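You operate a simulated robot arm through the tools that you are given. There is no shell and no other tool. Be economical: measure what you need, move in short steps, check, and stop when the job is done.

You are at the controls of a simulated robot arm. One attempt, no reset.

JOB
Bring the big reel down off its shaft.
Fine: wind the cradle up to LINE, free the latch, pull the shaft OUT, then wind back to DOWN.

The check looks at the end state, three seconds after you hand in, the way a careful person would. Anything else that was tipped, shoved, dropped, spilled or broken makes it a failure.

ROBOT AND FRAMES
A 7-joint arm with a two-finger parallel gripper on a trunk, on a base that drives. Base frame: it is fixed to the floor where the robot stands at the start and does not move with it; the origin is under the middle of the robot, x ahead of it, y to its left, z up. Readings come in m, rad, newtons and seconds.
With the tool pointing down near the work surface it reaches from about 0.2 to 0.72 m from the robot's upright axis, wherever it stands. Its first joint turns from -2.897 to 2.897 rad. Places, roughly: big reel [-1.8, 3.3, 0.7]; lift handwheel [-1.6, 3, 0.8]; lift shaft [-1.8, 3.3, 0.7]; shaft latch [-1.9, 3.2, 0.5]. Payload 1.57 kg.
Tool frame: the origin (TCP) lies between the finger pads and is the grasp point; the fingertips stand 0.03 m ahead of it; z points along the fingers, y is the line along which they close. The gripper opens to 0.11 m. The fingers are 0.024 m wide and 0.012 m thick; the gripper's body (0.048 by 0.112 m) begins 0.078 m behind the TCP.
Orientation is told as [roll, pitch, yaw] about the base's x, y, z axes, in that order, counted from this pose: with the fingers straight down and closing along the base's y, the tool's x points along the base's -x, its y along +y and its z along -z.

CONTROLS
- The arm moves only by the tool servo_tool. Its arguments are lists of equal length, an entry for each row: "rotation": the turn, a rotation vector about the tool's x, y, z in rad, a list of three; "dp": the shift along the tool's x, y, z in m, a list of three; "grip": the gripper command, from -1 (shut) to 1 (fully open), values between in proportion. In form: {"rotation": [[ax, ay, az], ...], "dp": [[x, y, z], ...], "grip": [grip, ...]}. A call has 1 to 12 rows; each row shifts and turns the commanded pose from where the row before left it, along the tool's axes as they then stand. Each row takes 0.2 s and may step no farther than 0.05 m and 0.15 rad from the row before; otherwise, or with a gripper value out of range, the whole call is refused. Where a pose cannot be reached the arm comes as near as it can. A force on the tool above 90 N (or 10 N above the force at the start of the call, whichever is more), or a blocked arm, ends the call early, and 0.2 s more pass. The fingers move at their own pace (about 0.045 m/s each) and stop on an object; they squeeze with about 39 N. The grip force told is the motor's: it shows also when the fingers shut on nothing. Time passes only in rows, and 0.2 s behind the last, so rows that do not move let the fingers close. The reply holds the time, the measured pose of the TCP, the force on the tool along the base axes, the opening and the grip force, in the units named above and with some noise, with the torque about the TCP (base axes, N m) and any sound that the robot's microphone picked up.
- Cameras (640 x 400 px; columns grow to the right, rows downward): "scene" is now at [0.0256, 0.1506, 1.4502]; the picture's right is [-0.05, -1.00, 0.00], its down [-0.63, 0.03, -0.78] and it looks along [0.77, -0.04, -0.63] (base axes); focal length 296 px, centre (320, 200). "wrist" rides on the gripper at [0.07, 0.016, -0.141] in the tool frame; the picture's right is [-0.23, 0.97, 0.00], its down [-0.86, -0.20, -0.48] and it looks along [-0.47, -0.11, 0.88] (tool axes); focal length 222 px, centre (320, 200). There is no depth. A picture from a camera that has moved, and an enlarged one, comes with that camera's place and axes in the base frame and with its lens.
- get_image(camera): a new picture of that camera. The clock stands still meanwhile.
- slide_trunk(by): slides the trunk up (or, below 0, down) by that many m; the arm and the scene camera ride with it, the base frame stays. It gives what a move gives, with no picture.
- drive_base(legs): drives the robot by 1 to 6 legs, each [ahead, turn to the left] in m and rad, along the robot's own axes; the way and the turn of a leg run together, so that a leg with both is an arc; at most 1.5 m and 3.142 rad a leg. The arm and the cameras ride along, it lands a little off, and it stops where it bumps. It gives what a move gives.
- aim_head(pan, tilt): turns the head with the scene camera to pan (to the left, within 2.705 rad either way) and tilt (down, from -0.506 to 1.204), counted from straight ahead of the robot. It gives what a move gives.
- zoom(camera, box): a new picture of the part [left, top, right, bottom] of that camera's present view, enlarged. The clock stands still meanwhile.
- close_job(): hands the job in; it is judged then, once.

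Work in short steps. Places have to be worked out from the pictures, the camera data and where the tool is seen: move nearer, look again, correct. Check each grasp and each placing, and mend what went wrong. You have 135 turns and 92 pictures in all, those below and enlarged ones among them. Open the gripper and draw the arm clear of the work before you hand the job in, unless the task says otherwise; then end with one line.

The tools are called after ">>>" by a JSON object that holds its "name" and its "arguments". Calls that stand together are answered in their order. servo_tool: Moves the arm, as the interface text tells. Its arguments: {"type":"object","properties":{"rotation":{"type":"array","items":{"type":"array","items":{"type":"number"}}},"dp":{"type":"array","items":{"type":"array","items":{"type":"number"}}},"grip":{"type":"array","items":{"type":"number"}}},"required":["rotation","dp","grip"]} The other tools are called the same way: slide_trunk (by) slides the trunk up or down; drive_base (legs) drives the base; aim_head (pan, tilt) turns the head that bears the scene camera; get_image (camera) takes a picture; zoom (camera, box) takes an enlarged picture of a part of a camera's view; close_job () hands the job in.

At the start:

```text
clock: 0.0
position: [0.4725, 0.0954, 1.0711]
tool_rot: [0.001, -0.001, 0.0]
contact_force: [-0.4, -0.1, 0.6]
wrist_torque: [0.02, -0.01, -0.01]
grip_width: 0.1101
grip_force: 0.1
trunk travel left (down, up): [-0.375, 0.215]
robot x, y, heading: [-0.0002, 0.0006, 0.0]
head pan, tilt: [-0.045, 0.682]
```

scene: 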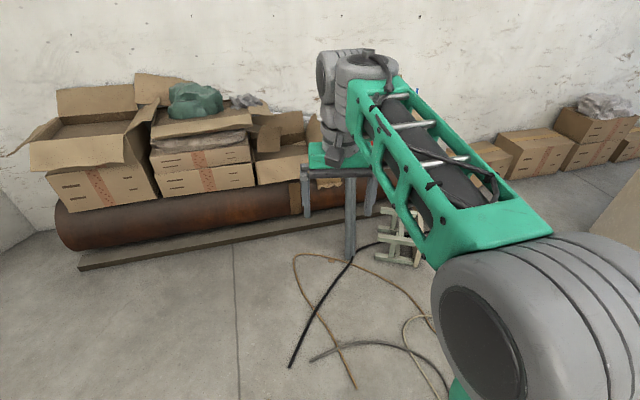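
wrist: 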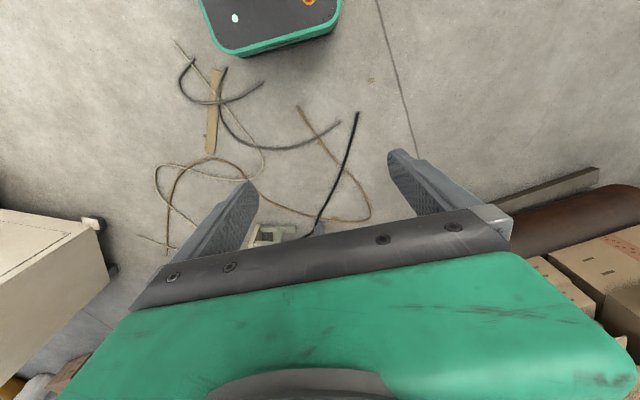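

The work lies behind-left, at about 2.07 rad. I turn the head that way to look.

>>> {"name": "aim_head", "arguments": {"pan": 2.07, "tilt": 0.3}}

>>> {"name": "get_image", "arguments": {"camera": "scene"}}

```text
clock: 2.0
position: [0.4727, 0.095, 1.0705]
tool_rot: [0.0, 0.001, 0.001]
contact_force: [0.0, 0.2, -0.3]
wrist_torque: [0.01, 0.02, -0.03]
grip_width: 0.1099
grip_force: 0.1
trunk travel left (down, up): [-0.375, 0.215]
robot x, y, heading: [0.0008, 0.002, -0.001]
head pan, tilt: [2.07, 0.3]
```

```text
89 pictures are left
camera scene: at [-0.1045, 0.2365, 1.4849], right [0.88, 0.48, 0.0], down [0.14, -0.26, -0.96], along [-0.46, 0.84, -0.3], focal length 296 px, centre (320, 200)
```

scene: 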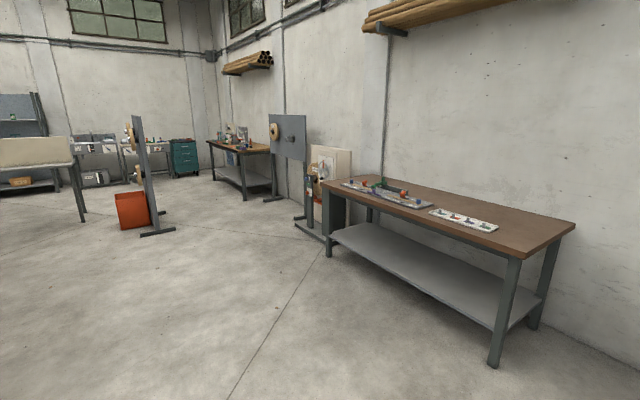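

>>> {"name": "zoom", "arguments": {"camera": "scene", "box": [240, 90, 440, 250]}}

```text
2.50 times, centred on (340, 170) of scene
camera zoom: at [-0.1045, 0.2365, 1.4849], right [0.88, 0.48, 0.0], down [0.14, -0.26, -0.96], along [-0.46, 0.84, -0.3], focal length 739 px, centre (270, 275)
```

zoom: 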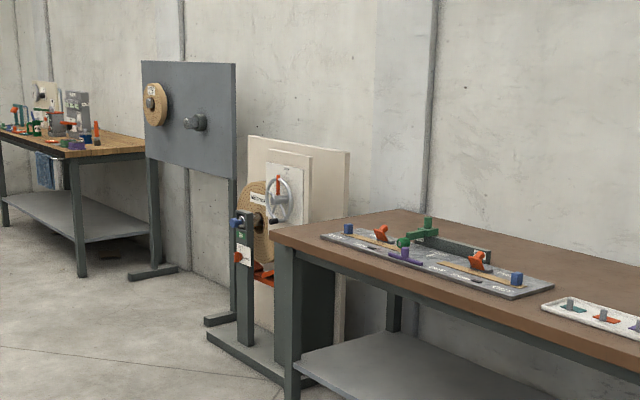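

The rig stands left of the bench end, by the wall. I drive to a spot about 1.4 m in front of it.

>>> {"name": "drive_base", "arguments": {"legs": [[0, 2.31], [1.4, 0], [1.2, 0]]}}

>>> {"name": "aim_head", "arguments": {"pan": -0.6, "tilt": 0.5}}

>>> {"name": "get_image", "arguments": {"camera": "scene"}}

```text
clock: 20.2
position: [-2.1469, 2.195, 1.0706]
tool_rot: [-0.002, 0.001, 2.303]
contact_force: [0.2, -0.2, 0.3]
wrist_torque: [-0.02, 0.0, 0.02]
grip_width: 0.1098
grip_force: 0.1
trunk travel left (down, up): [-0.375, 0.215]
robot x, y, heading: [-1.7626, 1.9076, 2.3]
head pan, tilt: [2.07, 0.3]
```

```text
clock: 22.5
position: [-2.1475, 2.1949, 1.0719]
tool_rot: [0.0, -0.002, 2.302]
contact_force: [0.3, 0.0, -0.1]
wrist_torque: [0.0, -0.01, 0.04]
grip_width: 0.1104
grip_force: 0.1
trunk travel left (down, up): [-0.375, 0.215]
robot x, y, heading: [-1.7631, 1.9065, 2.298]
head pan, tilt: [-0.6, 0.499]
```

```text
87 pictures are left
camera scene: at [-1.8476, 1.849, 1.4665], right [0.99, 0.13, 0.0], down [0.06, -0.47, -0.88], along [-0.12, 0.87, -0.48], focal length 296 px, centre (320, 200)
```

scene: 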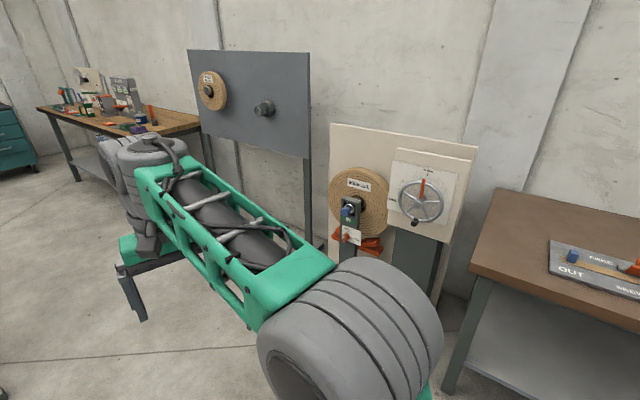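

>>> {"name": "zoom", "arguments": {"camera": "scene", "box": [310, 120, 480, 260]}}

>>> {"name": "zoom", "arguments": {"camera": "scene", "box": [320, 150, 400, 270]}}

>>> {"name": "zoom", "arguments": {"camera": "scene", "box": [385, 140, 465, 250]}}

```text
2.86 times, centred on (395, 190) of scene
camera zoom: at [-1.8476, 1.849, 1.4665], right [0.99, 0.13, 0.0], down [0.06, -0.47, -0.88], along [-0.12, 0.87, -0.48], focal length 844 px, centre (106, 229)
```

zoom: 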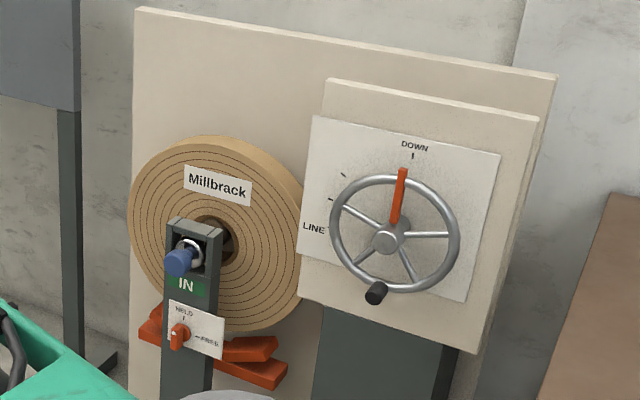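

```text
3.33 times, centred on (360, 210) of scene
camera zoom: at [-1.8476, 1.849, 1.4665], right [0.99, 0.13, 0.0], down [0.06, -0.47, -0.88], along [-0.12, 0.87, -0.48], focal length 985 px, centre (187, 167)
```

zoom: 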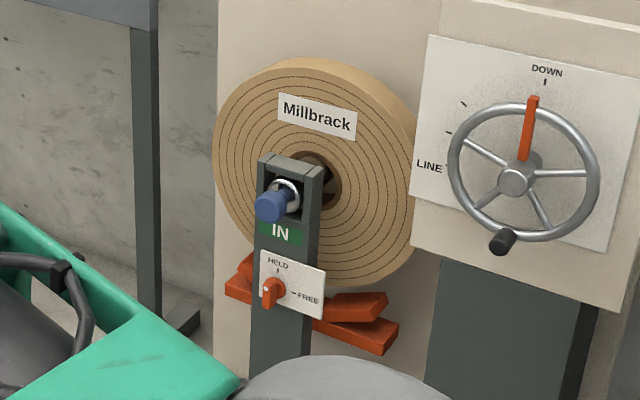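

```text
3.64 times, centred on (425, 195) of scene
camera zoom: at [-1.8476, 1.849, 1.4665], right [0.99, 0.13, 0.0], down [0.06, -0.47, -0.88], along [-0.12, 0.87, -0.48], focal length 1074 px, centre (-62, 218)
```

zoom: 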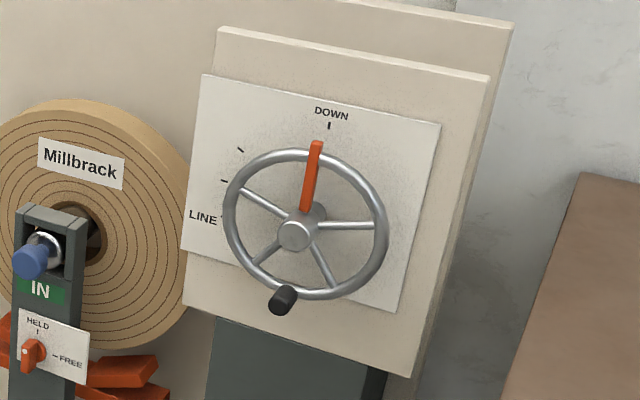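

I have the layout: pointer at DOWN, LINE a quarter turn counter-clockwise, latch HELD→FREE clockwise, blue shaft knob. The rig faces roughly along heading -115°, so I drive to stand about 0.75 m off it, facing it.

>>> {"name": "drive_base", "arguments": {"legs": [[0, -0.176], [0.52, 0], [0, -0.985]]}}

>>> {"name": "aim_head", "arguments": {"pan": -0.1, "tilt": 0.75}}

>>> {"name": "get_image", "arguments": {"camera": "scene"}}

```text
clock: 28.8
position: [-1.9152, 2.8182, 1.0707]
tool_rot: [0.0, -0.001, 1.121]
contact_force: [0.3, 0.0, -0.2]
wrist_torque: [0.01, -0.01, 0.02]
grip_width: 0.1102
grip_force: 0.0
trunk travel left (down, up): [-0.375, 0.215]
robot x, y, heading: [-2.0333, 2.3528, 1.12]
head pan, tilt: [-0.6, 0.499]
```

```text
clock: 29.8
position: [-1.9149, 2.818, 1.0717]
tool_rot: [-0.001, 0.0, 1.12]
contact_force: [0.2, -0.2, 0.3]
wrist_torque: [0.01, 0.02, 0.0]
grip_width: 0.1101
grip_force: 0.0
trunk travel left (down, up): [-0.375, 0.215]
robot x, y, heading: [-2.0346, 2.3534, 1.121]
head pan, tilt: [-0.099, 0.75]
```

```text
83 pictures are left
camera scene: at [-2.1577, 2.4352, 1.4446], right [0.85, -0.52, 0.0], down [-0.36, -0.58, -0.73], along [0.38, 0.62, -0.68], focal length 296 px, centre (320, 200)
```

scene: 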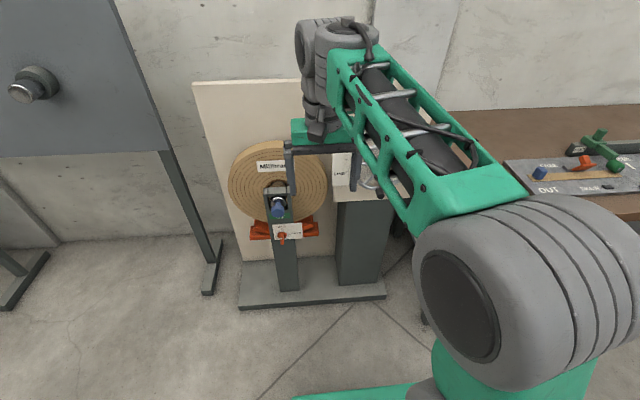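

Now I rotate the tool in place to point forward at the rig (about tool y by -π/2).

>>> {"name": "servo_tool", "arguments": {"rotation": [[0, -0.143, 0], [0, -0.143, 0], [0, -0.143, 0], [0, -0.143, 0], [0, -0.143, 0], [0, -0.143, 0], [0, -0.143, 0], [0, -0.143, 0], [0, -0.143, 0], [0, -0.143, 0], [0, -0.141, 0]], "dp": [[0, 0, 0], [0, 0, 0], [0, 0, 0], [0, 0, 0], [0, 0, 0], [0, 0, 0], [0, 0, 0], [0, 0, 0], [0, 0, 0], [0, 0, 0], [0, 0, 0]], "grip": [1, 1, 1, 1, 1, 1, 1, 1, 1, 1, 1]}}

>>> {"name": "slide_trunk", "arguments": {"by": -0.25}}

>>> {"name": "get_image", "arguments": {"camera": "scene"}}

>>> {"name": "get_image", "arguments": {"camera": "wrist"}}

```text
clock: 32.1
position: [-1.9151, 2.8166, 1.0729]
tool_rot: [2.595, -1.567, -1.475]
contact_force: [1.0, -0.2, 0.0]
wrist_torque: [0.0, -0.02, -0.02]
grip_width: 0.1103
grip_force: 0.0
trunk travel left (down, up): [-0.375, 0.215]
robot x, y, heading: [-2.0351, 2.3494, 1.122]
head pan, tilt: [-0.099, 0.75]
```

```text
clock: 34.7
position: [-1.9153, 2.817, 0.8221]
tool_rot: [-0.028, -1.57, 1.149]
contact_force: [-0.3, 0.0, 0.6]
wrist_torque: [-0.05, -0.02, 0.0]
grip_width: 0.1101
grip_force: 0.0
trunk travel left (down, up): [-0.125, 0.465]
robot x, y, heading: [-2.0384, 2.3514, 1.118]
head pan, tilt: [-0.099, 0.75]
```

```text
82 pictures are left
camera scene: at [-2.1578, 2.4351, 1.1946], right [0.85, -0.52, 0.0], down [-0.36, -0.58, -0.73], along [0.38, 0.62, -0.68], focal length 296 px, centre (320, 200)
```

scene: 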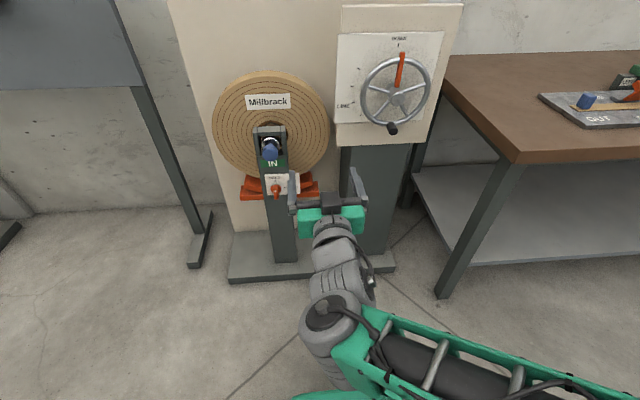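

```text
81 pictures are left
camera wrist: at [-1.991, 2.6963, 0.7523], right [-0.88, 0.42, 0.23], down [-0.03, -0.52, 0.86], along [0.48, 0.74, 0.47], focal length 222 px, centre (320, 200)
```

wrist: 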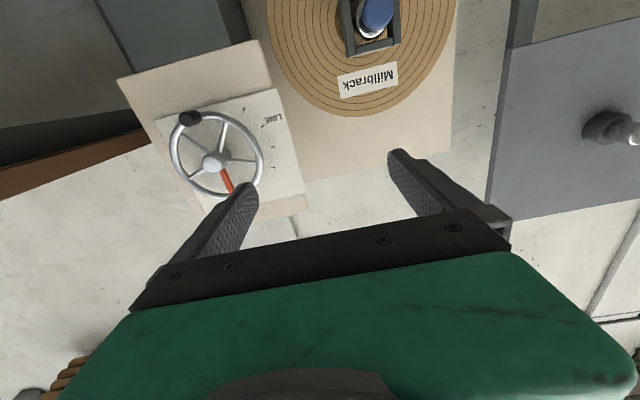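

Both cameras see the wheel. I enlarge them to triangulate.

>>> {"name": "zoom", "arguments": {"camera": "scene", "box": [210, 20, 450, 220]}}

>>> {"name": "zoom", "arguments": {"camera": "wrist", "box": [110, 60, 310, 220]}}

>>> {"name": "zoom", "arguments": {"camera": "scene", "box": [230, 110, 330, 220]}}

```text
2.00 times, centred on (330, 120) of scene
camera zoom: at [-2.1578, 2.4351, 1.1946], right [0.85, -0.52, 0.0], down [-0.36, -0.58, -0.73], along [0.38, 0.62, -0.68], focal length 591 px, centre (300, 360)
```

zoom: 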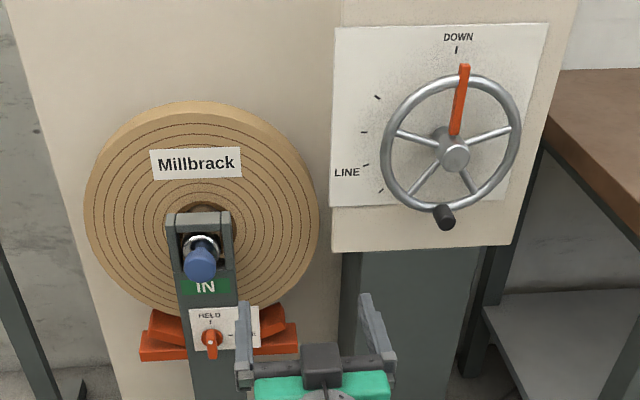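

```text
2.50 times, centred on (210, 140) of wrist
camera zoom: at [-1.991, 2.6963, 0.7523], right [-0.88, 0.42, 0.23], down [-0.03, -0.52, 0.86], along [0.48, 0.74, 0.47], focal length 555 px, centre (595, 350)
```

zoom: 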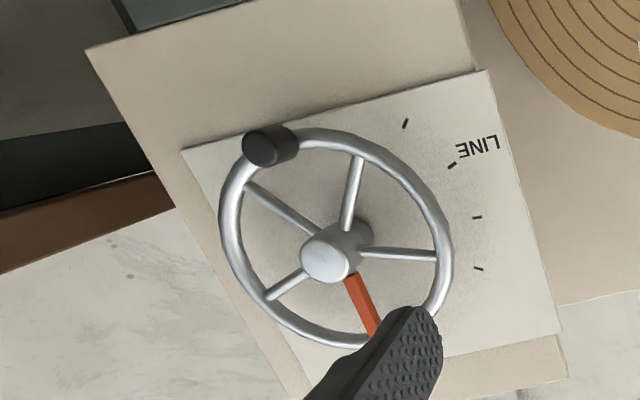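

```text
3.64 times, centred on (280, 165) of scene
camera zoom: at [-2.1578, 2.4351, 1.1946], right [0.85, -0.52, 0.0], down [-0.36, -0.58, -0.73], along [0.38, 0.62, -0.68], focal length 1074 px, centre (466, 327)
```

zoom: 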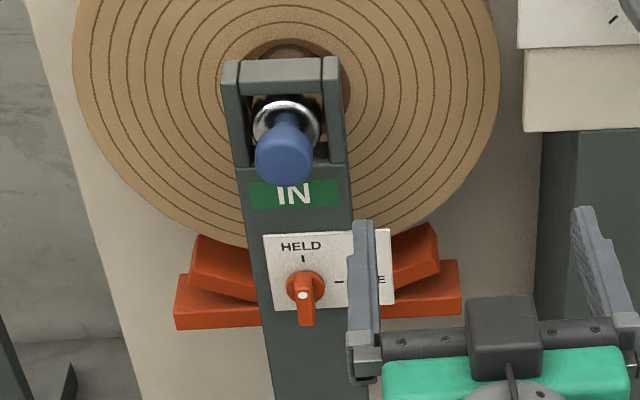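

Triangulated: wheel hub (-1.569, 2.989, 0.849); knob tip (-1.581, 2.970, 0.759), straight below the hub. I go to a standoff 9 cm before the knob with the fingers partly closed.

>>> {"name": "servo_tool", "arguments": {"rotation": [[0, 0, 0], [0, 0, 0], [0, 0, 0], [0, 0, 0], [0, 0, 0], [0, 0, 0], [0, 0, 0]], "dp": [[0.009, -0.0334, 0.0271], [0.009, -0.0334, 0.0271], [0.009, -0.0334, 0.0271], [0.009, -0.0334, 0.0271], [0.009, -0.0334, 0.0271], [0.009, -0.0334, 0.0271], [0.009, -0.0334, 0.0271]], "grip": [0.1, 0.1, 0.1, 0.1, 0.1, 0.1, 0.1]}}

>>> {"name": "get_image", "arguments": {"camera": "wrist"}}

>>> {"name": "zoom", "arguments": {"camera": "scene", "box": [300, 20, 480, 170]}}

```text
clock: 36.3
position: [-1.6213, 2.8858, 0.7579]
tool_rot: [-1.628, -1.572, 2.749]
contact_force: [0.1, 0.1, 0.1]
wrist_torque: [-0.04, -0.04, -0.05]
grip_width: 0.0606
grip_force: 0.1
trunk travel left (down, up): [-0.125, 0.465]
robot x, y, heading: [-2.0356, 2.3481, 1.128]
head pan, tilt: [-0.099, 0.75]
```

```text
77 pictures are left
camera wrist: at [-1.698, 2.7649, 0.6876], right [-0.88, 0.42, 0.23], down [-0.03, -0.52, 0.86], along [0.48, 0.74, 0.47], focal length 222 px, centre (320, 200)
```

wrist: 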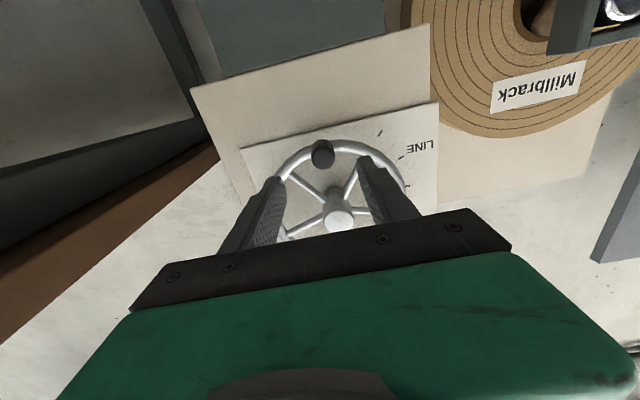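

```text
2.67 times, centred on (390, 95) of scene
camera zoom: at [-2.1581, 2.435, 1.1945], right [0.85, -0.52, 0.0], down [-0.36, -0.58, -0.73], along [0.38, 0.62, -0.68], focal length 788 px, centre (133, 480)
```

zoom: 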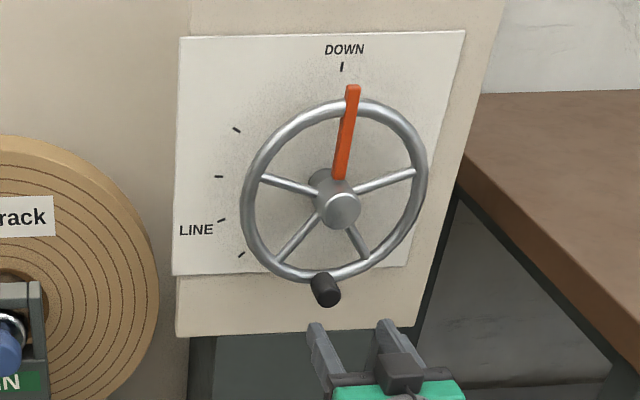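

The knob lines up with the gripper (its ray fits my estimate). I advance 0.088 m and close.

>>> {"name": "servo_tool", "arguments": {"rotation": [[0, 0, 0], [0, 0, 0], [0, 0, 0], [0, 0, 0]], "dp": [[0, 0, 0.022], [0, 0, 0.022], [0, 0, 0.022], [0, 0, 0.022]], "grip": [0.1, 0.1, 0.1, 0.1]}}

>>> {"name": "get_image", "arguments": {"camera": "wrist"}}

>>> {"name": "zoom", "arguments": {"camera": "scene", "box": [320, 60, 460, 160]}}

```text
clock: 37.3
position: [-1.5825, 2.9669, 0.7573]
tool_rot: [0.681, -1.571, 0.436]
contact_force: [-0.4, -0.8, -1.7]
wrist_torque: [-0.02, 0.04, -0.07]
grip_width: 0.0604
grip_force: 0.0
trunk travel left (down, up): [-0.125, 0.465]
robot x, y, heading: [-2.0375, 2.3486, 1.124]
head pan, tilt: [-0.099, 0.75]
```

```text
75 pictures are left
camera wrist: at [-1.6589, 2.8457, 0.6886], right [-0.88, 0.42, 0.23], down [-0.03, -0.52, 0.86], along [0.48, 0.74, 0.47], focal length 222 px, centre (320, 200)
```

wrist: 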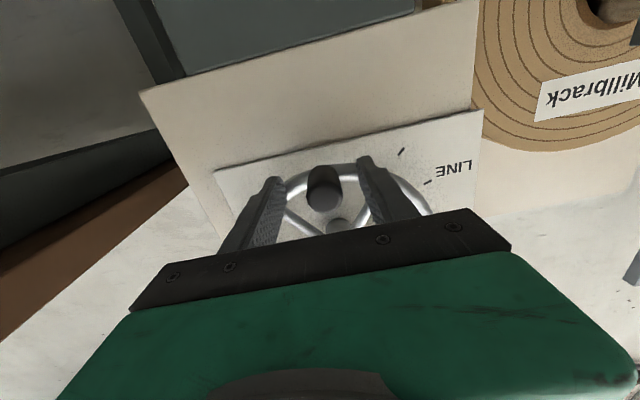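

```text
4.00 times, centred on (390, 110) of scene
camera zoom: at [-2.1578, 2.435, 1.1945], right [0.85, -0.52, 0.0], down [-0.36, -0.58, -0.73], along [0.38, 0.62, -0.68], focal length 1182 px, centre (40, 560)
```

zoom: 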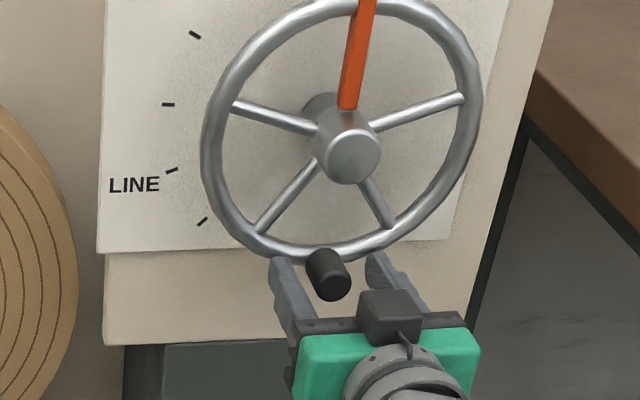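

Fingers straddle the knob without touching the rim. I close.

>>> {"name": "servo_tool", "arguments": {"rotation": [[0, 0, 0], [0, 0, 0], [0, 0, 0], [0, 0, 0]], "dp": [[0, 0, 0], [0, 0, 0], [0, 0, 0], [0, 0, 0]], "grip": [-1, -1, -1, -1]}}

```text
clock: 38.3
position: [-1.5865, 2.9684, 0.757]
tool_rot: [0.309, -1.57, 0.814]
contact_force: [-14.6, 7.5, -0.4]
wrist_torque: [0.19, -0.06, -0.8]
grip_width: 0.0264
grip_force: 31.7
trunk travel left (down, up): [-0.125, 0.465]
robot x, y, heading: [-2.036, 2.3498, 1.121]
head pan, tilt: [-0.099, 0.75]
```

Knob gripped (26 mm). I start turning the wheel counter-clockwise, rotating the tool along, a small first step.

>>> {"name": "servo_tool", "arguments": {"rotation": [[0, 0, -0.11], [0, 0, -0.11], [0, 0, -0.11]], "dp": [[-0.0006, -0.0101, 0], [-0.0006, -0.0101, 0], [-0.0006, -0.0101, 0]], "grip": [-1, -1, -1]}}

>>> {"name": "zoom", "arguments": {"camera": "scene", "box": [300, 20, 480, 170]}}

```text
clock: 39.0
position: [-1.5839, 2.9664, 0.7559]
tool_rot: [-1.529, -1.334, 2.693]
contact_force: [-31.9, -7.1, 3.1]
wrist_torque: [0.75, -0.61, -0.69]
grip_width: 0.0269
grip_force: 38.2
trunk travel left (down, up): [-0.125, 0.465]
robot x, y, heading: [-2.0352, 2.3495, 1.141]
head pan, tilt: [-0.099, 0.75]
stopped in row 3: the force on the tool passed its limit at 95 N (the readings are from after the stop); the commanded pose is now the measured one
```

```text
2.67 times, centred on (390, 95) of scene
camera zoom: at [-2.1629, 2.431, 1.1944], right [0.86, -0.5, 0.0], down [-0.34, -0.59, -0.73], along [0.37, 0.63, -0.68], focal length 788 px, centre (133, 480)
```

zoom: 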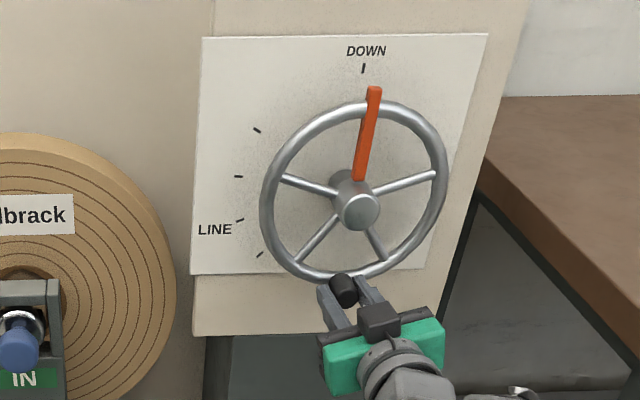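

The wheel did not move to the right at 95 N. I test the other sense with a tiny leftward shift while undoing the twist.

>>> {"name": "servo_tool", "arguments": {"rotation": [[0, 0, 0.08], [0, 0, 0.08], [0, 0, 0.08]], "dp": [[0, 0.004, 0], [0, 0.004, 0], [0, 0.004, 0]], "grip": [-1, -1, -1]}}

>>> {"name": "zoom", "arguments": {"camera": "scene", "box": [300, 20, 480, 170]}}

```text
clock: 39.8
position: [-1.5866, 2.9677, 0.7524]
tool_rot: [0.283, -1.559, 0.866]
contact_force: [9.9, -13.4, 3.4]
wrist_torque: [0.34, 0.26, -1.73]
grip_width: 0.027
grip_force: 37.9
trunk travel left (down, up): [-0.125, 0.465]
robot x, y, heading: [-2.0352, 2.3538, 1.133]
head pan, tilt: [-0.099, 0.75]
```

```text
2.67 times, centred on (390, 95) of scene
camera zoom: at [-2.1584, 2.4324, 1.1947], right [0.86, -0.51, 0.0], down [-0.35, -0.58, -0.73], along [0.38, 0.63, -0.68], focal length 788 px, centre (133, 480)
```

zoom: 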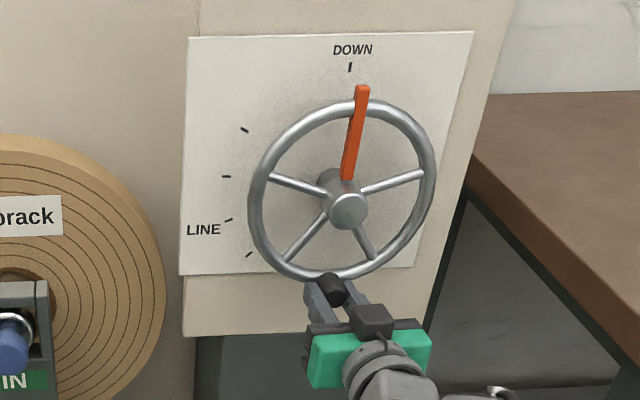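

Inconclusive; I push left a bit more with small steps and watch the force.

>>> {"name": "servo_tool", "arguments": {"rotation": [[0, 0, 0], [0, 0, 0], [0, 0, 0]], "dp": [[0, 0.004, 0], [0, 0.004, 0], [0, 0.004, 0]], "grip": [-1, -1, -1]}}

```text
clock: 40.6
position: [-1.6027, 2.9762, 0.7536]
tool_rot: [0.23, -1.559, 0.93]
contact_force: [9.4, -2.2, 3.6]
wrist_torque: [-0.7, 0.46, -1.5]
grip_width: 0.0272
grip_force: 37.6
trunk travel left (down, up): [-0.125, 0.465]
robot x, y, heading: [-2.0358, 2.3531, 1.135]
head pan, tilt: [-0.099, 0.75]
```

>>> {"name": "zoom", "arguments": {"camera": "scene", "box": [300, 20, 480, 170]}}

```text
2.67 times, centred on (390, 95) of scene
camera zoom: at [-2.1589, 2.4324, 1.1947], right [0.86, -0.51, 0.0], down [-0.35, -0.59, -0.73], along [0.37, 0.63, -0.68], focal length 788 px, centre (133, 480)
```

zoom: 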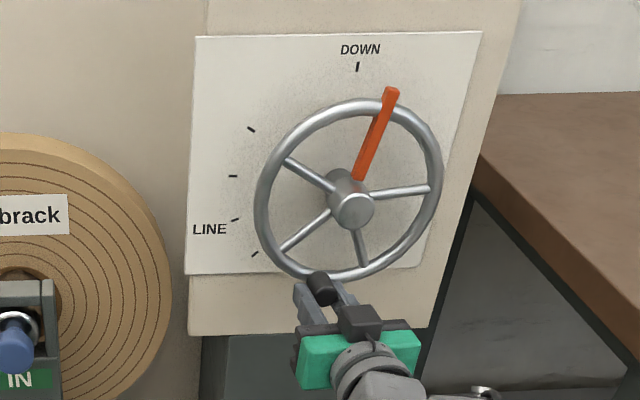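

The wheel turns clockwise, so LINE is reached by about 250° clockwise. To have wrist travel for that, I release, back off and pre-rotate the tool by -π about its axis.

>>> {"name": "servo_tool", "arguments": {"rotation": [[0, 0, 0], [0, 0, 0], [0, 0, 0], [0, 0, 0], [0, 0, 0], [0, 0, 0]], "dp": [[0, 0, 0], [0, 0, 0], [0, 0, 0], [0, 0, -0.03], [0, 0, -0.03], [0, 0, -0.03]], "grip": [0.1, 0.1, 0.1, 0.1, 0.1, 0.1]}}

>>> {"name": "servo_tool", "arguments": {"rotation": [[0, 0, -0.143], [0, 0, -0.143], [0, 0, -0.143], [0, 0, -0.143], [0, 0, -0.143], [0, 0, -0.143], [0, 0, -0.143], [0, 0, -0.143], [0, 0, -0.143], [0, 0, -0.143], [0, 0, -0.143]], "dp": [[0, 0, 0], [0, 0, 0], [0, 0, 0], [0, 0, 0], [0, 0, 0], [0, 0, 0], [0, 0, 0], [0, 0, 0], [0, 0, 0], [0, 0, 0], [0, 0, 0]], "grip": [0.1, 0.1, 0.1, 0.1, 0.1, 0.1, 0.1, 0.1, 0.1, 0.1, 0.1]}}

>>> {"name": "servo_tool", "arguments": {"rotation": [[0, 0, -0.143], [0, 0, -0.143], [0, 0, -0.143], [0, 0, -0.143], [0, 0, -0.143], [0, 0, -0.143], [0, 0, -0.143], [0, 0, -0.143], [0, 0, -0.143], [0, 0, -0.143], [0, 0, -0.143]], "dp": [[0, 0, 0], [0, 0, 0], [0, 0, 0], [0, 0, 0], [0, 0, 0], [0, 0, 0], [0, 0, 0], [0, 0, 0], [0, 0, 0], [0, 0, 0], [0, 0, 0]], "grip": [0.1, 0.1, 0.1, 0.1, 0.1, 0.1, 0.1, 0.1, 0.1, 0.1, 0.1]}}

>>> {"name": "get_image", "arguments": {"camera": "wrist"}}

>>> {"name": "zoom", "arguments": {"camera": "scene", "box": [210, 20, 450, 220]}}

```text
clock: 42.0
position: [-1.6388, 2.8951, 0.7516]
tool_rot: [0.244, -1.558, 0.913]
contact_force: [0.1, -0.5, -0.3]
wrist_torque: [0.0, 0.01, 0.01]
grip_width: 0.0605
grip_force: 0.1
trunk travel left (down, up): [-0.125, 0.465]
robot x, y, heading: [-2.0372, 2.3523, 1.138]
head pan, tilt: [-0.099, 0.75]
```

```text
clock: 44.4
position: [-1.638, 2.8939, 0.7541]
tool_rot: [-1.559, 0.002, 2.728]
contact_force: [0.9, -0.4, 0.2]
wrist_torque: [0.01, 0.03, -0.01]
grip_width: 0.0606
grip_force: 0.1
trunk travel left (down, up): [-0.125, 0.465]
robot x, y, heading: [-2.0396, 2.3512, 1.137]
head pan, tilt: [-0.099, 0.75]
```

```text
clock: 46.8
position: [-1.6569, 2.9211, 0.7801]
tool_rot: [-1.479, 1.299, 2.79]
contact_force: [-0.1, -0.3, 0.5]
wrist_torque: [-0.01, -0.01, 0.0]
grip_width: 0.0607
grip_force: 0.0
out of reach, approached as far as the arm can: row 9, 10, 11
trunk travel left (down, up): [-0.125, 0.465]
robot x, y, heading: [-2.0339, 2.3508, 1.135]
head pan, tilt: [-0.099, 0.75]
```

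```text
70 pictures are left
camera wrist: at [-1.6847, 2.7791, 0.846], right [0.79, -0.39, -0.48], down [-0.59, -0.27, -0.76], along [0.16, 0.88, -0.44], focal length 222 px, centre (320, 200)
```

wrist: 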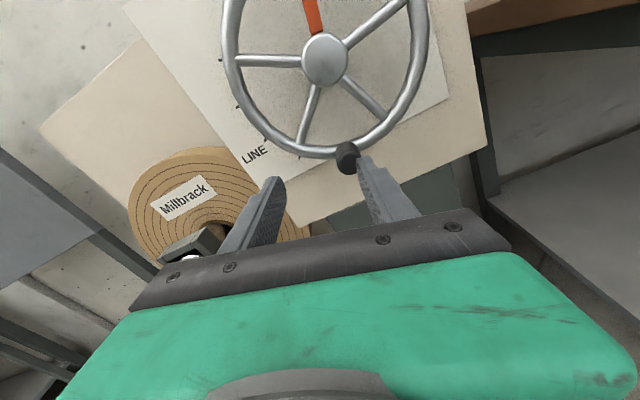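

```text
2.00 times, centred on (330, 120) of scene
camera zoom: at [-2.1597, 2.4326, 1.1945], right [0.86, -0.51, 0.0], down [-0.35, -0.59, -0.73], along [0.37, 0.63, -0.68], focal length 591 px, centre (300, 360)
```

zoom: 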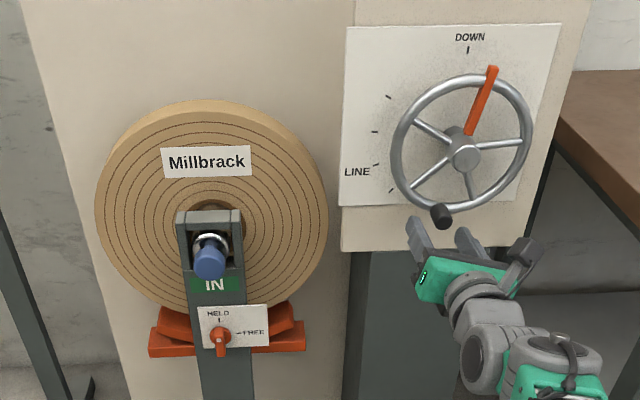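

Wrist limit is near -2.75 rad. I turn back +0.5 to a reachable pose, then check where the knob is.

>>> {"name": "servo_tool", "arguments": {"rotation": [[0, 0, 0.125], [0, 0, 0.125], [0, 0, 0.125], [0, 0, 0.125]], "dp": [[0, 0, 0], [0, 0, 0], [0, 0, 0], [0, 0, 0]], "grip": [0.1, 0.1, 0.1, 0.1]}}

>>> {"name": "get_image", "arguments": {"camera": "wrist"}}

>>> {"name": "zoom", "arguments": {"camera": "scene", "box": [300, 20, 480, 170]}}

```text
clock: 47.8
position: [-1.6562, 2.9205, 0.7797]
tool_rot: [-1.537, 0.795, 2.725]
contact_force: [-0.3, 0.6, -0.6]
wrist_torque: [-0.03, 0.0, 0.0]
grip_width: 0.0606
grip_force: 0.0
trunk travel left (down, up): [-0.125, 0.465]
robot x, y, heading: [-2.0307, 2.3524, 1.135]
head pan, tilt: [-0.099, 0.75]
```

```text
68 pictures are left
camera wrist: at [-1.6613, 2.7676, 0.8215], right [0.48, -0.25, -0.84], down [-0.88, -0.13, -0.46], along [0.01, 0.96, -0.28], focal length 222 px, centre (320, 200)
```

wrist: 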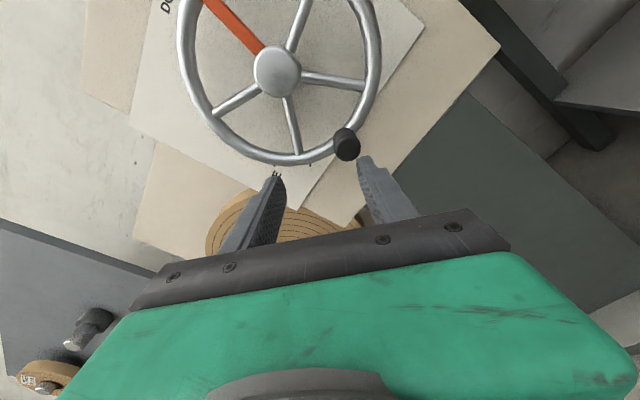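

```text
2.67 times, centred on (390, 95) of scene
camera zoom: at [-2.1596, 2.4326, 1.1945], right [0.86, -0.51, 0.0], down [-0.35, -0.59, -0.73], along [0.37, 0.63, -0.68], focal length 788 px, centre (133, 480)
```

zoom: 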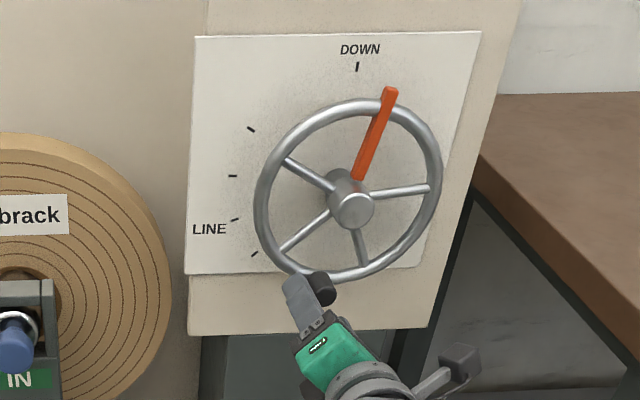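

I rotate -0.28 and align with the knob, last known at about (-1.603, 2.976, 0.754), still standing off.

>>> {"name": "servo_tool", "arguments": {"rotation": [[0, 0, -0.14], [0, 0, -0.14], [0, 0, 0], [0, 0, 0]], "dp": [[0, 0, 0], [0, 0, 0], [-0.0056, 0.017, 0.0066], [-0.0056, 0.017, 0.0066]], "grip": [0.1, 0.1, 0.1, 0.1]}}

>>> {"name": "get_image", "arguments": {"camera": "wrist"}}

```text
clock: 48.8
position: [-1.6268, 2.922, 0.7544]
tool_rot: [-1.518, 1.078, 2.746]
contact_force: [0.4, -0.3, 0.5]
wrist_torque: [-0.03, 0.03, -0.02]
grip_width: 0.0609
grip_force: 0.1
trunk travel left (down, up): [-0.125, 0.465]
robot x, y, heading: [-2.0387, 2.3504, 1.137]
head pan, tilt: [-0.099, 0.75]
```

```text
66 pictures are left
camera wrist: at [-1.6445, 2.7745, 0.8105], right [0.67, -0.34, -0.66], down [-0.74, -0.2, -0.65], along [0.09, 0.92, -0.38], focal length 222 px, centre (320, 200)
```

wrist: 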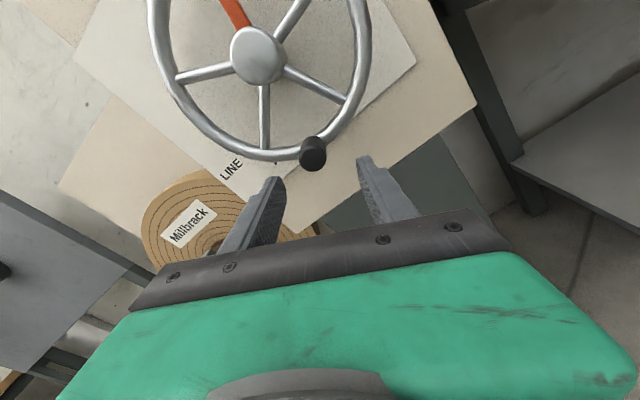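

Knob seen about 9 mm higher than the gripper axis; I correct, advance and close.

>>> {"name": "servo_tool", "arguments": {"rotation": [[0, 0, 0], [0, 0, 0], [0, 0, 0], [0, 0, 0], [0, 0, 0], [0, 0, 0], [0, 0, 0]], "dp": [[0.009, -0.002, 0], [0, 0, 0.018], [0, 0, 0.018], [0, 0, 0.018], [0, 0, 0], [0, 0, 0], [0, 0, 0]], "grip": [0.1, 0.1, 0.1, 0.1, -1, -1, -1]}}

>>> {"name": "get_image", "arguments": {"camera": "wrist"}}

```text
clock: 50.4
position: [-1.6031, 2.9693, 0.759]
tool_rot: [-1.521, 1.079, 2.742]
contact_force: [-4.3, 6.0, 2.3]
wrist_torque: [-0.26, 0.18, -0.45]
grip_width: 0.0248
grip_force: 20.0
trunk travel left (down, up): [-0.125, 0.465]
robot x, y, heading: [-2.0353, 2.3519, 1.14]
head pan, tilt: [-0.099, 0.75]
```

```text
65 pictures are left
camera wrist: at [-1.6201, 2.8227, 0.8173], right [0.67, -0.34, -0.66], down [-0.74, -0.2, -0.65], along [0.09, 0.92, -0.38], focal length 222 px, centre (320, 200)
```

wrist: 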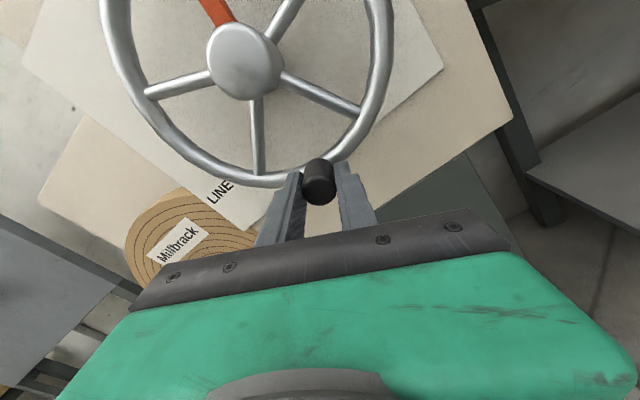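

Gripped. Now I turn clockwise along the arc (r≈0.093 about the hub), rotating the tool along with it.

>>> {"name": "servo_tool", "arguments": {"rotation": [[0, 0, 0.14], [0, 0, 0.14], [0, 0, 0.14], [0, 0, 0.14]], "dp": [[-0.0023, -0.0128, 0], [-0.0023, -0.0128, 0], [-0.0023, -0.0128, 0], [-0.0023, -0.0128, 0]], "grip": [-1, -1, -1, -1]}}

>>> {"name": "zoom", "arguments": {"camera": "scene", "box": [210, 20, 450, 220]}}

```text
clock: 51.4
position: [-1.6434, 2.9903, 0.7821]
tool_rot: [-1.534, 0.514, 2.721]
contact_force: [9.7, 10.6, -13.4]
wrist_torque: [0.89, -0.09, 0.55]
grip_width: 0.0246
grip_force: 36.5
trunk travel left (down, up): [-0.125, 0.465]
robot x, y, heading: [-2.0359, 2.3502, 1.142]
head pan, tilt: [-0.099, 0.75]
```

```text
2.00 times, centred on (330, 120) of scene
camera zoom: at [-2.1584, 2.434, 1.1944], right [0.86, -0.51, 0.0], down [-0.35, -0.59, -0.73], along [0.37, 0.63, -0.68], focal length 591 px, centre (300, 360)
```

zoom: 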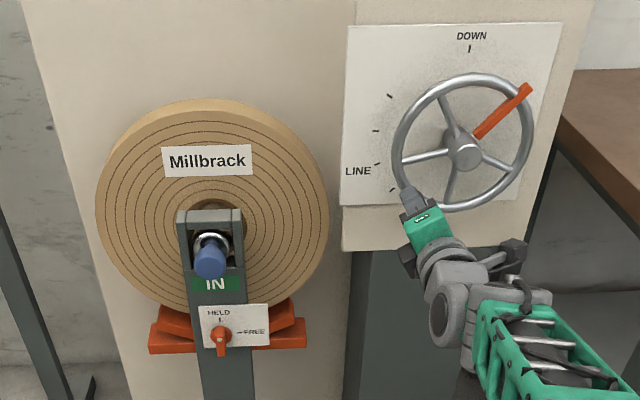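

Turning well (pointer ≈45°). I continue in the same manner.

>>> {"name": "servo_tool", "arguments": {"rotation": [[0, 0, 0.14], [0, 0, 0.14], [0, 0, 0.14], [0, 0, 0.14], [0, 0, 0.14], [0, 0, 0.14], [0, 0, 0.14]], "dp": [[-0.0023, -0.0128, 0], [-0.0023, -0.0128, 0], [-0.0023, -0.0128, 0], [-0.0023, -0.0128, 0], [-0.0023, -0.0128, 0], [-0.0023, -0.0128, 0], [-0.0023, -0.0128, 0]], "grip": [-1, -1, -1, -1, -1, -1, -1]}}

>>> {"name": "zoom", "arguments": {"camera": "scene", "box": [210, 20, 450, 220]}}

```text
clock: 53.0
position: [-1.6651, 3.0008, 0.8783]
tool_rot: [-1.551, -0.462, 2.694]
contact_force: [-19.2, 4.5, -2.1]
wrist_torque: [1.1, -0.5, 0.32]
grip_width: 0.0262
grip_force: 37.4
trunk travel left (down, up): [-0.125, 0.465]
robot x, y, heading: [-2.0372, 2.3502, 1.139]
head pan, tilt: [-0.099, 0.75]
```

```text
2.00 times, centred on (330, 120) of scene
camera zoom: at [-2.1615, 2.433, 1.1946], right [0.86, -0.51, 0.0], down [-0.34, -0.59, -0.73], along [0.37, 0.63, -0.68], focal length 591 px, centre (300, 360)
```

zoom: 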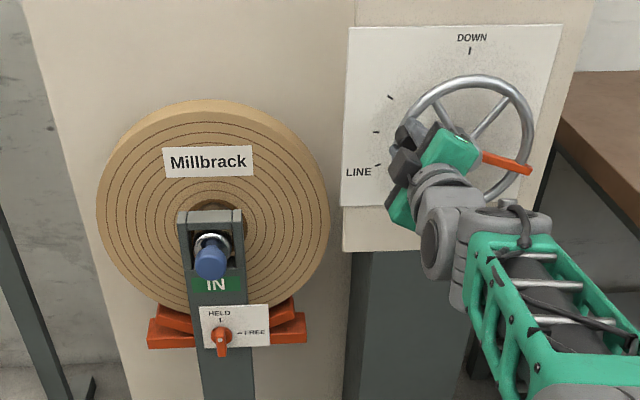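

r is nearer 0.096; I adjust slightly and continue.

>>> {"name": "servo_tool", "arguments": {"rotation": [[0, 0, 0.14], [0, 0, 0.14], [0, 0, 0.14], [0, 0, 0.14], [0, 0, 0.14], [0, 0, 0.14], [0, 0, 0.14]], "dp": [[-0.0025, -0.0128, 0], [-0.0025, -0.0128, 0], [-0.0012, -0.0134, 0], [-0.0012, -0.0134, 0], [-0.0012, -0.0134, 0], [-0.0012, -0.0134, 0], [-0.0012, -0.0134, 0]], "grip": [-1, -1, -1, -1, -1, -1, -1]}}

>>> {"name": "zoom", "arguments": {"camera": "scene", "box": [210, 20, 450, 220]}}

```text
clock: 54.6
position: [-1.6082, 2.976, 0.9361]
tool_rot: [-1.39, -1.441, 2.52]
contact_force: [-22.5, -22.7, -7.3]
wrist_torque: [0.75, -0.18, -0.74]
grip_width: 0.0263
grip_force: 36.9
trunk travel left (down, up): [-0.125, 0.465]
robot x, y, heading: [-2.0356, 2.3535, 1.142]
head pan, tilt: [-0.099, 0.75]
```

```text
2.00 times, centred on (330, 120) of scene
camera zoom: at [-2.1616, 2.431, 1.1945], right [0.86, -0.51, 0.0], down [-0.35, -0.59, -0.73], along [0.37, 0.63, -0.68], focal length 591 px, centre (300, 360)
```

zoom: 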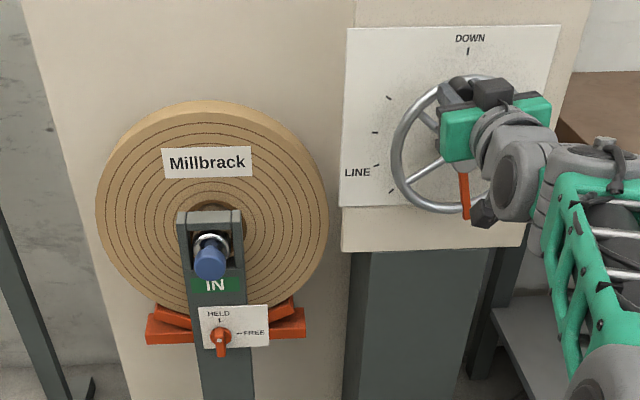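

At 161°, small axial load; I ease back 3 mm and continue.

>>> {"name": "servo_tool", "arguments": {"rotation": [[0, 0, 0.14], [0, 0, 0.14], [0, 0, 0.14], [0, 0, 0.14], [0, 0, 0.14], [0, 0, 0.14]], "dp": [[-0.0028, -0.0133, -0.001], [-0.0028, -0.0133, -0.001], [-0.0018, -0.0133, -0.001], [-0.0018, -0.0133, 0], [-0.0018, -0.0133, 0], [-0.0018, -0.0133, 0]], "grip": [-1, -1, -1, -1, -1, -1]}}

>>> {"name": "zoom", "arguments": {"camera": "scene", "box": [210, 20, 450, 220]}}

```text
clock: 56.0
position: [-1.543, 2.9414, 0.9248]
tool_rot: [1.521, -0.858, -0.395]
contact_force: [-50.1, -22.0, -27.4]
wrist_torque: [-0.36, 0.03, 0.01]
grip_width: 0.0256
grip_force: 37.3
trunk travel left (down, up): [-0.125, 0.465]
robot x, y, heading: [-2.0371, 2.3481, 1.142]
head pan, tilt: [-0.099, 0.75]
```

```text
2.00 times, centred on (330, 120) of scene
camera zoom: at [-2.1633, 2.4322, 1.194], right [0.86, -0.51, 0.0], down [-0.34, -0.59, -0.73], along [0.37, 0.63, -0.68], focal length 591 px, centre (300, 360)
```

zoom: 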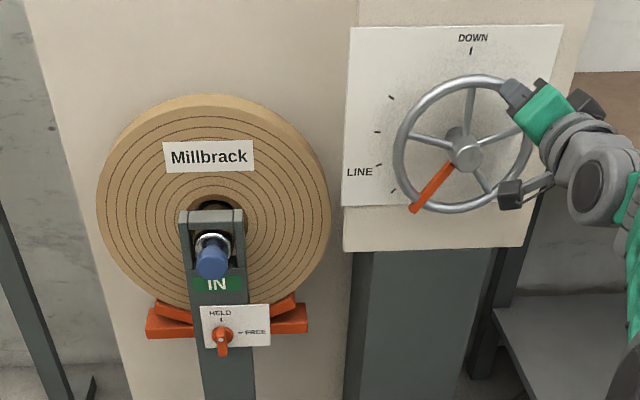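

The cradle now carries the reel and the load rises; my arc was slightly outside. I correct inward and back, then go on in a short step.

>>> {"name": "servo_tool", "arguments": {"rotation": [[0, 0, 0.12], [0, 0, 0.12], [0, 0, 0.12]], "dp": [[0.002, -0.0112, -0.002], [0.001, -0.0112, -0.002], [-0.0008, -0.0112, -0.001]], "grip": [-1, -1, -1]}}

>>> {"name": "zoom", "arguments": {"camera": "scene", "box": [210, 20, 450, 220]}}

```text
clock: 56.8
position: [-1.5223, 2.9291, 0.9074]
tool_rot: [1.552, -0.503, -0.43]
contact_force: [-1.5, 32.6, 6.1]
wrist_torque: [1.06, -0.29, 0.69]
grip_width: 0.0254
grip_force: 37.0
trunk travel left (down, up): [-0.125, 0.465]
robot x, y, heading: [-2.0355, 2.3532, 1.138]
head pan, tilt: [-0.099, 0.75]
```

```text
2.00 times, centred on (330, 120) of scene
camera zoom: at [-2.1607, 2.4353, 1.1946], right [0.86, -0.5, 0.0], down [-0.34, -0.59, -0.73], along [0.37, 0.63, -0.68], focal length 591 px, centre (300, 360)
```

zoom: 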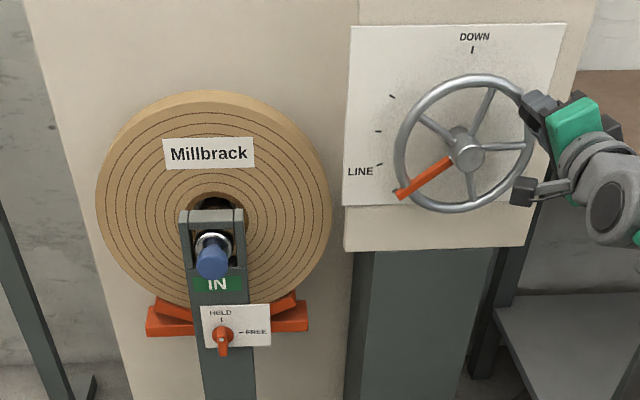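

At about 231°, the tick before LINE. Two more small steps, easing forward 3 mm.

>>> {"name": "servo_tool", "arguments": {"rotation": [[0, 0, 0.1], [0, 0, 0.1]], "dp": [[-0.001, -0.0092, 0.002], [-0.001, -0.0092, 0]], "grip": [-1, -1]}}

>>> {"name": "zoom", "arguments": {"camera": "scene", "box": [320, 20, 460, 120]}}

>>> {"name": "get_image", "arguments": {"camera": "wrist"}}

```text
clock: 57.4
position: [-1.5123, 2.9241, 0.89]
tool_rot: [1.55, -0.301, -0.435]
contact_force: [-12.7, 5.8, 9.3]
wrist_torque: [1.02, -0.49, 0.96]
grip_width: 0.0258
grip_force: 37.1
trunk travel left (down, up): [-0.125, 0.465]
robot x, y, heading: [-2.0394, 2.3539, 1.141]
head pan, tilt: [-0.099, 0.75]
```

```text
4.00 times, centred on (390, 70) of scene
camera zoom: at [-2.1621, 2.4324, 1.1944], right [0.86, -0.51, 0.0], down [-0.34, -0.59, -0.73], along [0.37, 0.63, -0.68], focal length 1182 px, centre (40, 720)
```

zoom: 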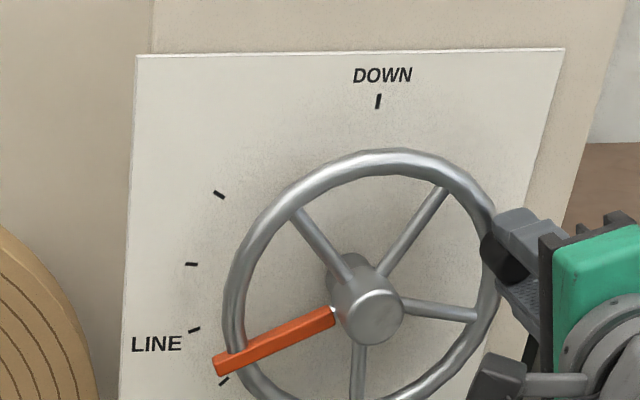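

```text
58 pictures are left
camera wrist: at [-1.6366, 2.8245, 0.8881], right [-0.06, 0.05, 1.0], down [0.59, -0.81, 0.07], along [0.81, 0.59, 0.02], focal length 222 px, centre (320, 200)
```

wrist: 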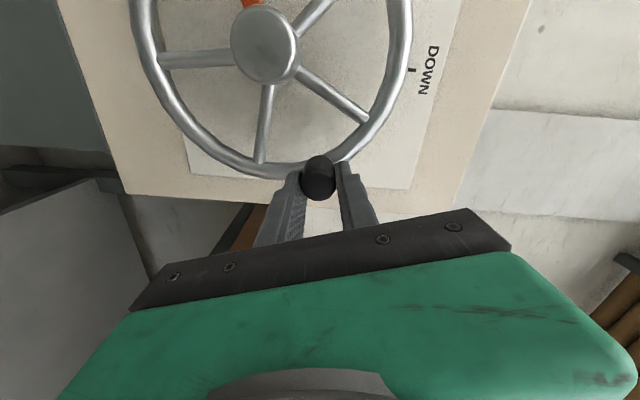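

Computation puts the pointer within ~1–4° of LINE. One small nudge of 0.035 rad, then release and view the dial squarely with the wrist camera.

>>> {"name": "servo_tool", "arguments": {"rotation": [[0, 0, 0.035], [0, 0, 0]], "dp": [[-0.0004, -0.0034, 0], [0, 0, 0]], "grip": [-1, -1]}}

>>> {"name": "servo_tool", "arguments": {"rotation": [[0, 0, 0], [0, 0, 0], [0, 0, 0], [0, 0, 0], [0, 0, 0], [0, 0, 0], [0, 0, 0]], "dp": [[0, 0, 0], [0, 0, 0], [0, 0, 0], [0, 0, -0.04], [0, 0, -0.04], [0, 0, -0.04], [0, 0, -0.04]], "grip": [0.1, 0.1, 0.1, 0.1, 0.1, 0.1, 0.1]}}

>>> {"name": "get_image", "arguments": {"camera": "wrist"}}

>>> {"name": "zoom", "arguments": {"camera": "scene", "box": [210, 20, 450, 220]}}

```text
clock: 58.0
position: [-1.5093, 2.9211, 0.8869]
tool_rot: [1.551, -0.269, -0.438]
contact_force: [-8.6, 0.3, 14.2]
wrist_torque: [1.12, -0.31, 1.06]
grip_width: 0.0257
grip_force: 37.0
trunk travel left (down, up): [-0.125, 0.465]
robot x, y, heading: [-2.0345, 2.3505, 1.136]
head pan, tilt: [-0.099, 0.75]
```

```text
clock: 59.6
position: [-1.578, 2.7798, 0.8894]
tool_rot: [1.544, -0.265, -0.434]
contact_force: [-0.7, 0.1, 0.7]
wrist_torque: [0.02, -0.03, 0.0]
grip_width: 0.0606
grip_force: 0.0
trunk travel left (down, up): [-0.125, 0.465]
robot x, y, heading: [-2.0357, 2.3499, 1.143]
head pan, tilt: [-0.099, 0.75]
```

```text
57 pictures are left
camera wrist: at [-1.7042, 2.6817, 0.8904], right [-0.02, 0.04, 1.0], down [0.59, -0.81, 0.04], along [0.81, 0.59, -0.01], focal length 222 px, centre (320, 200)
```

wrist: 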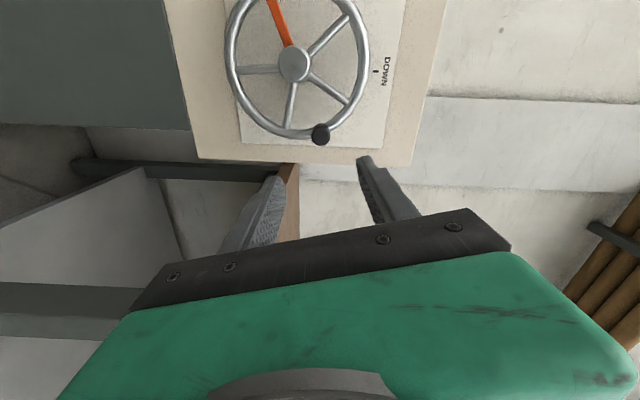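

```text
2.00 times, centred on (330, 120) of scene
camera zoom: at [-2.1599, 2.4332, 1.1946], right [0.86, -0.51, 0.0], down [-0.35, -0.59, -0.73], along [0.37, 0.63, -0.68], focal length 591 px, centre (300, 360)
```

zoom: 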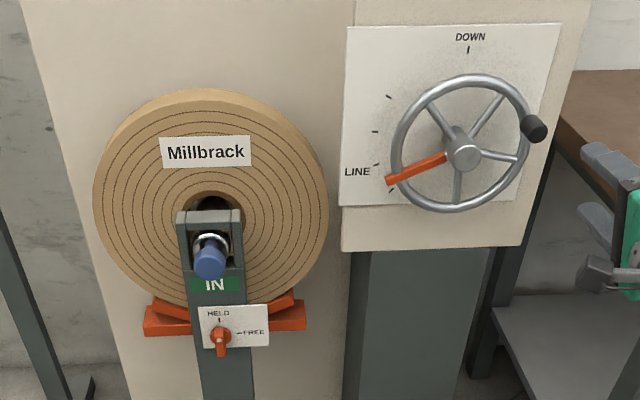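

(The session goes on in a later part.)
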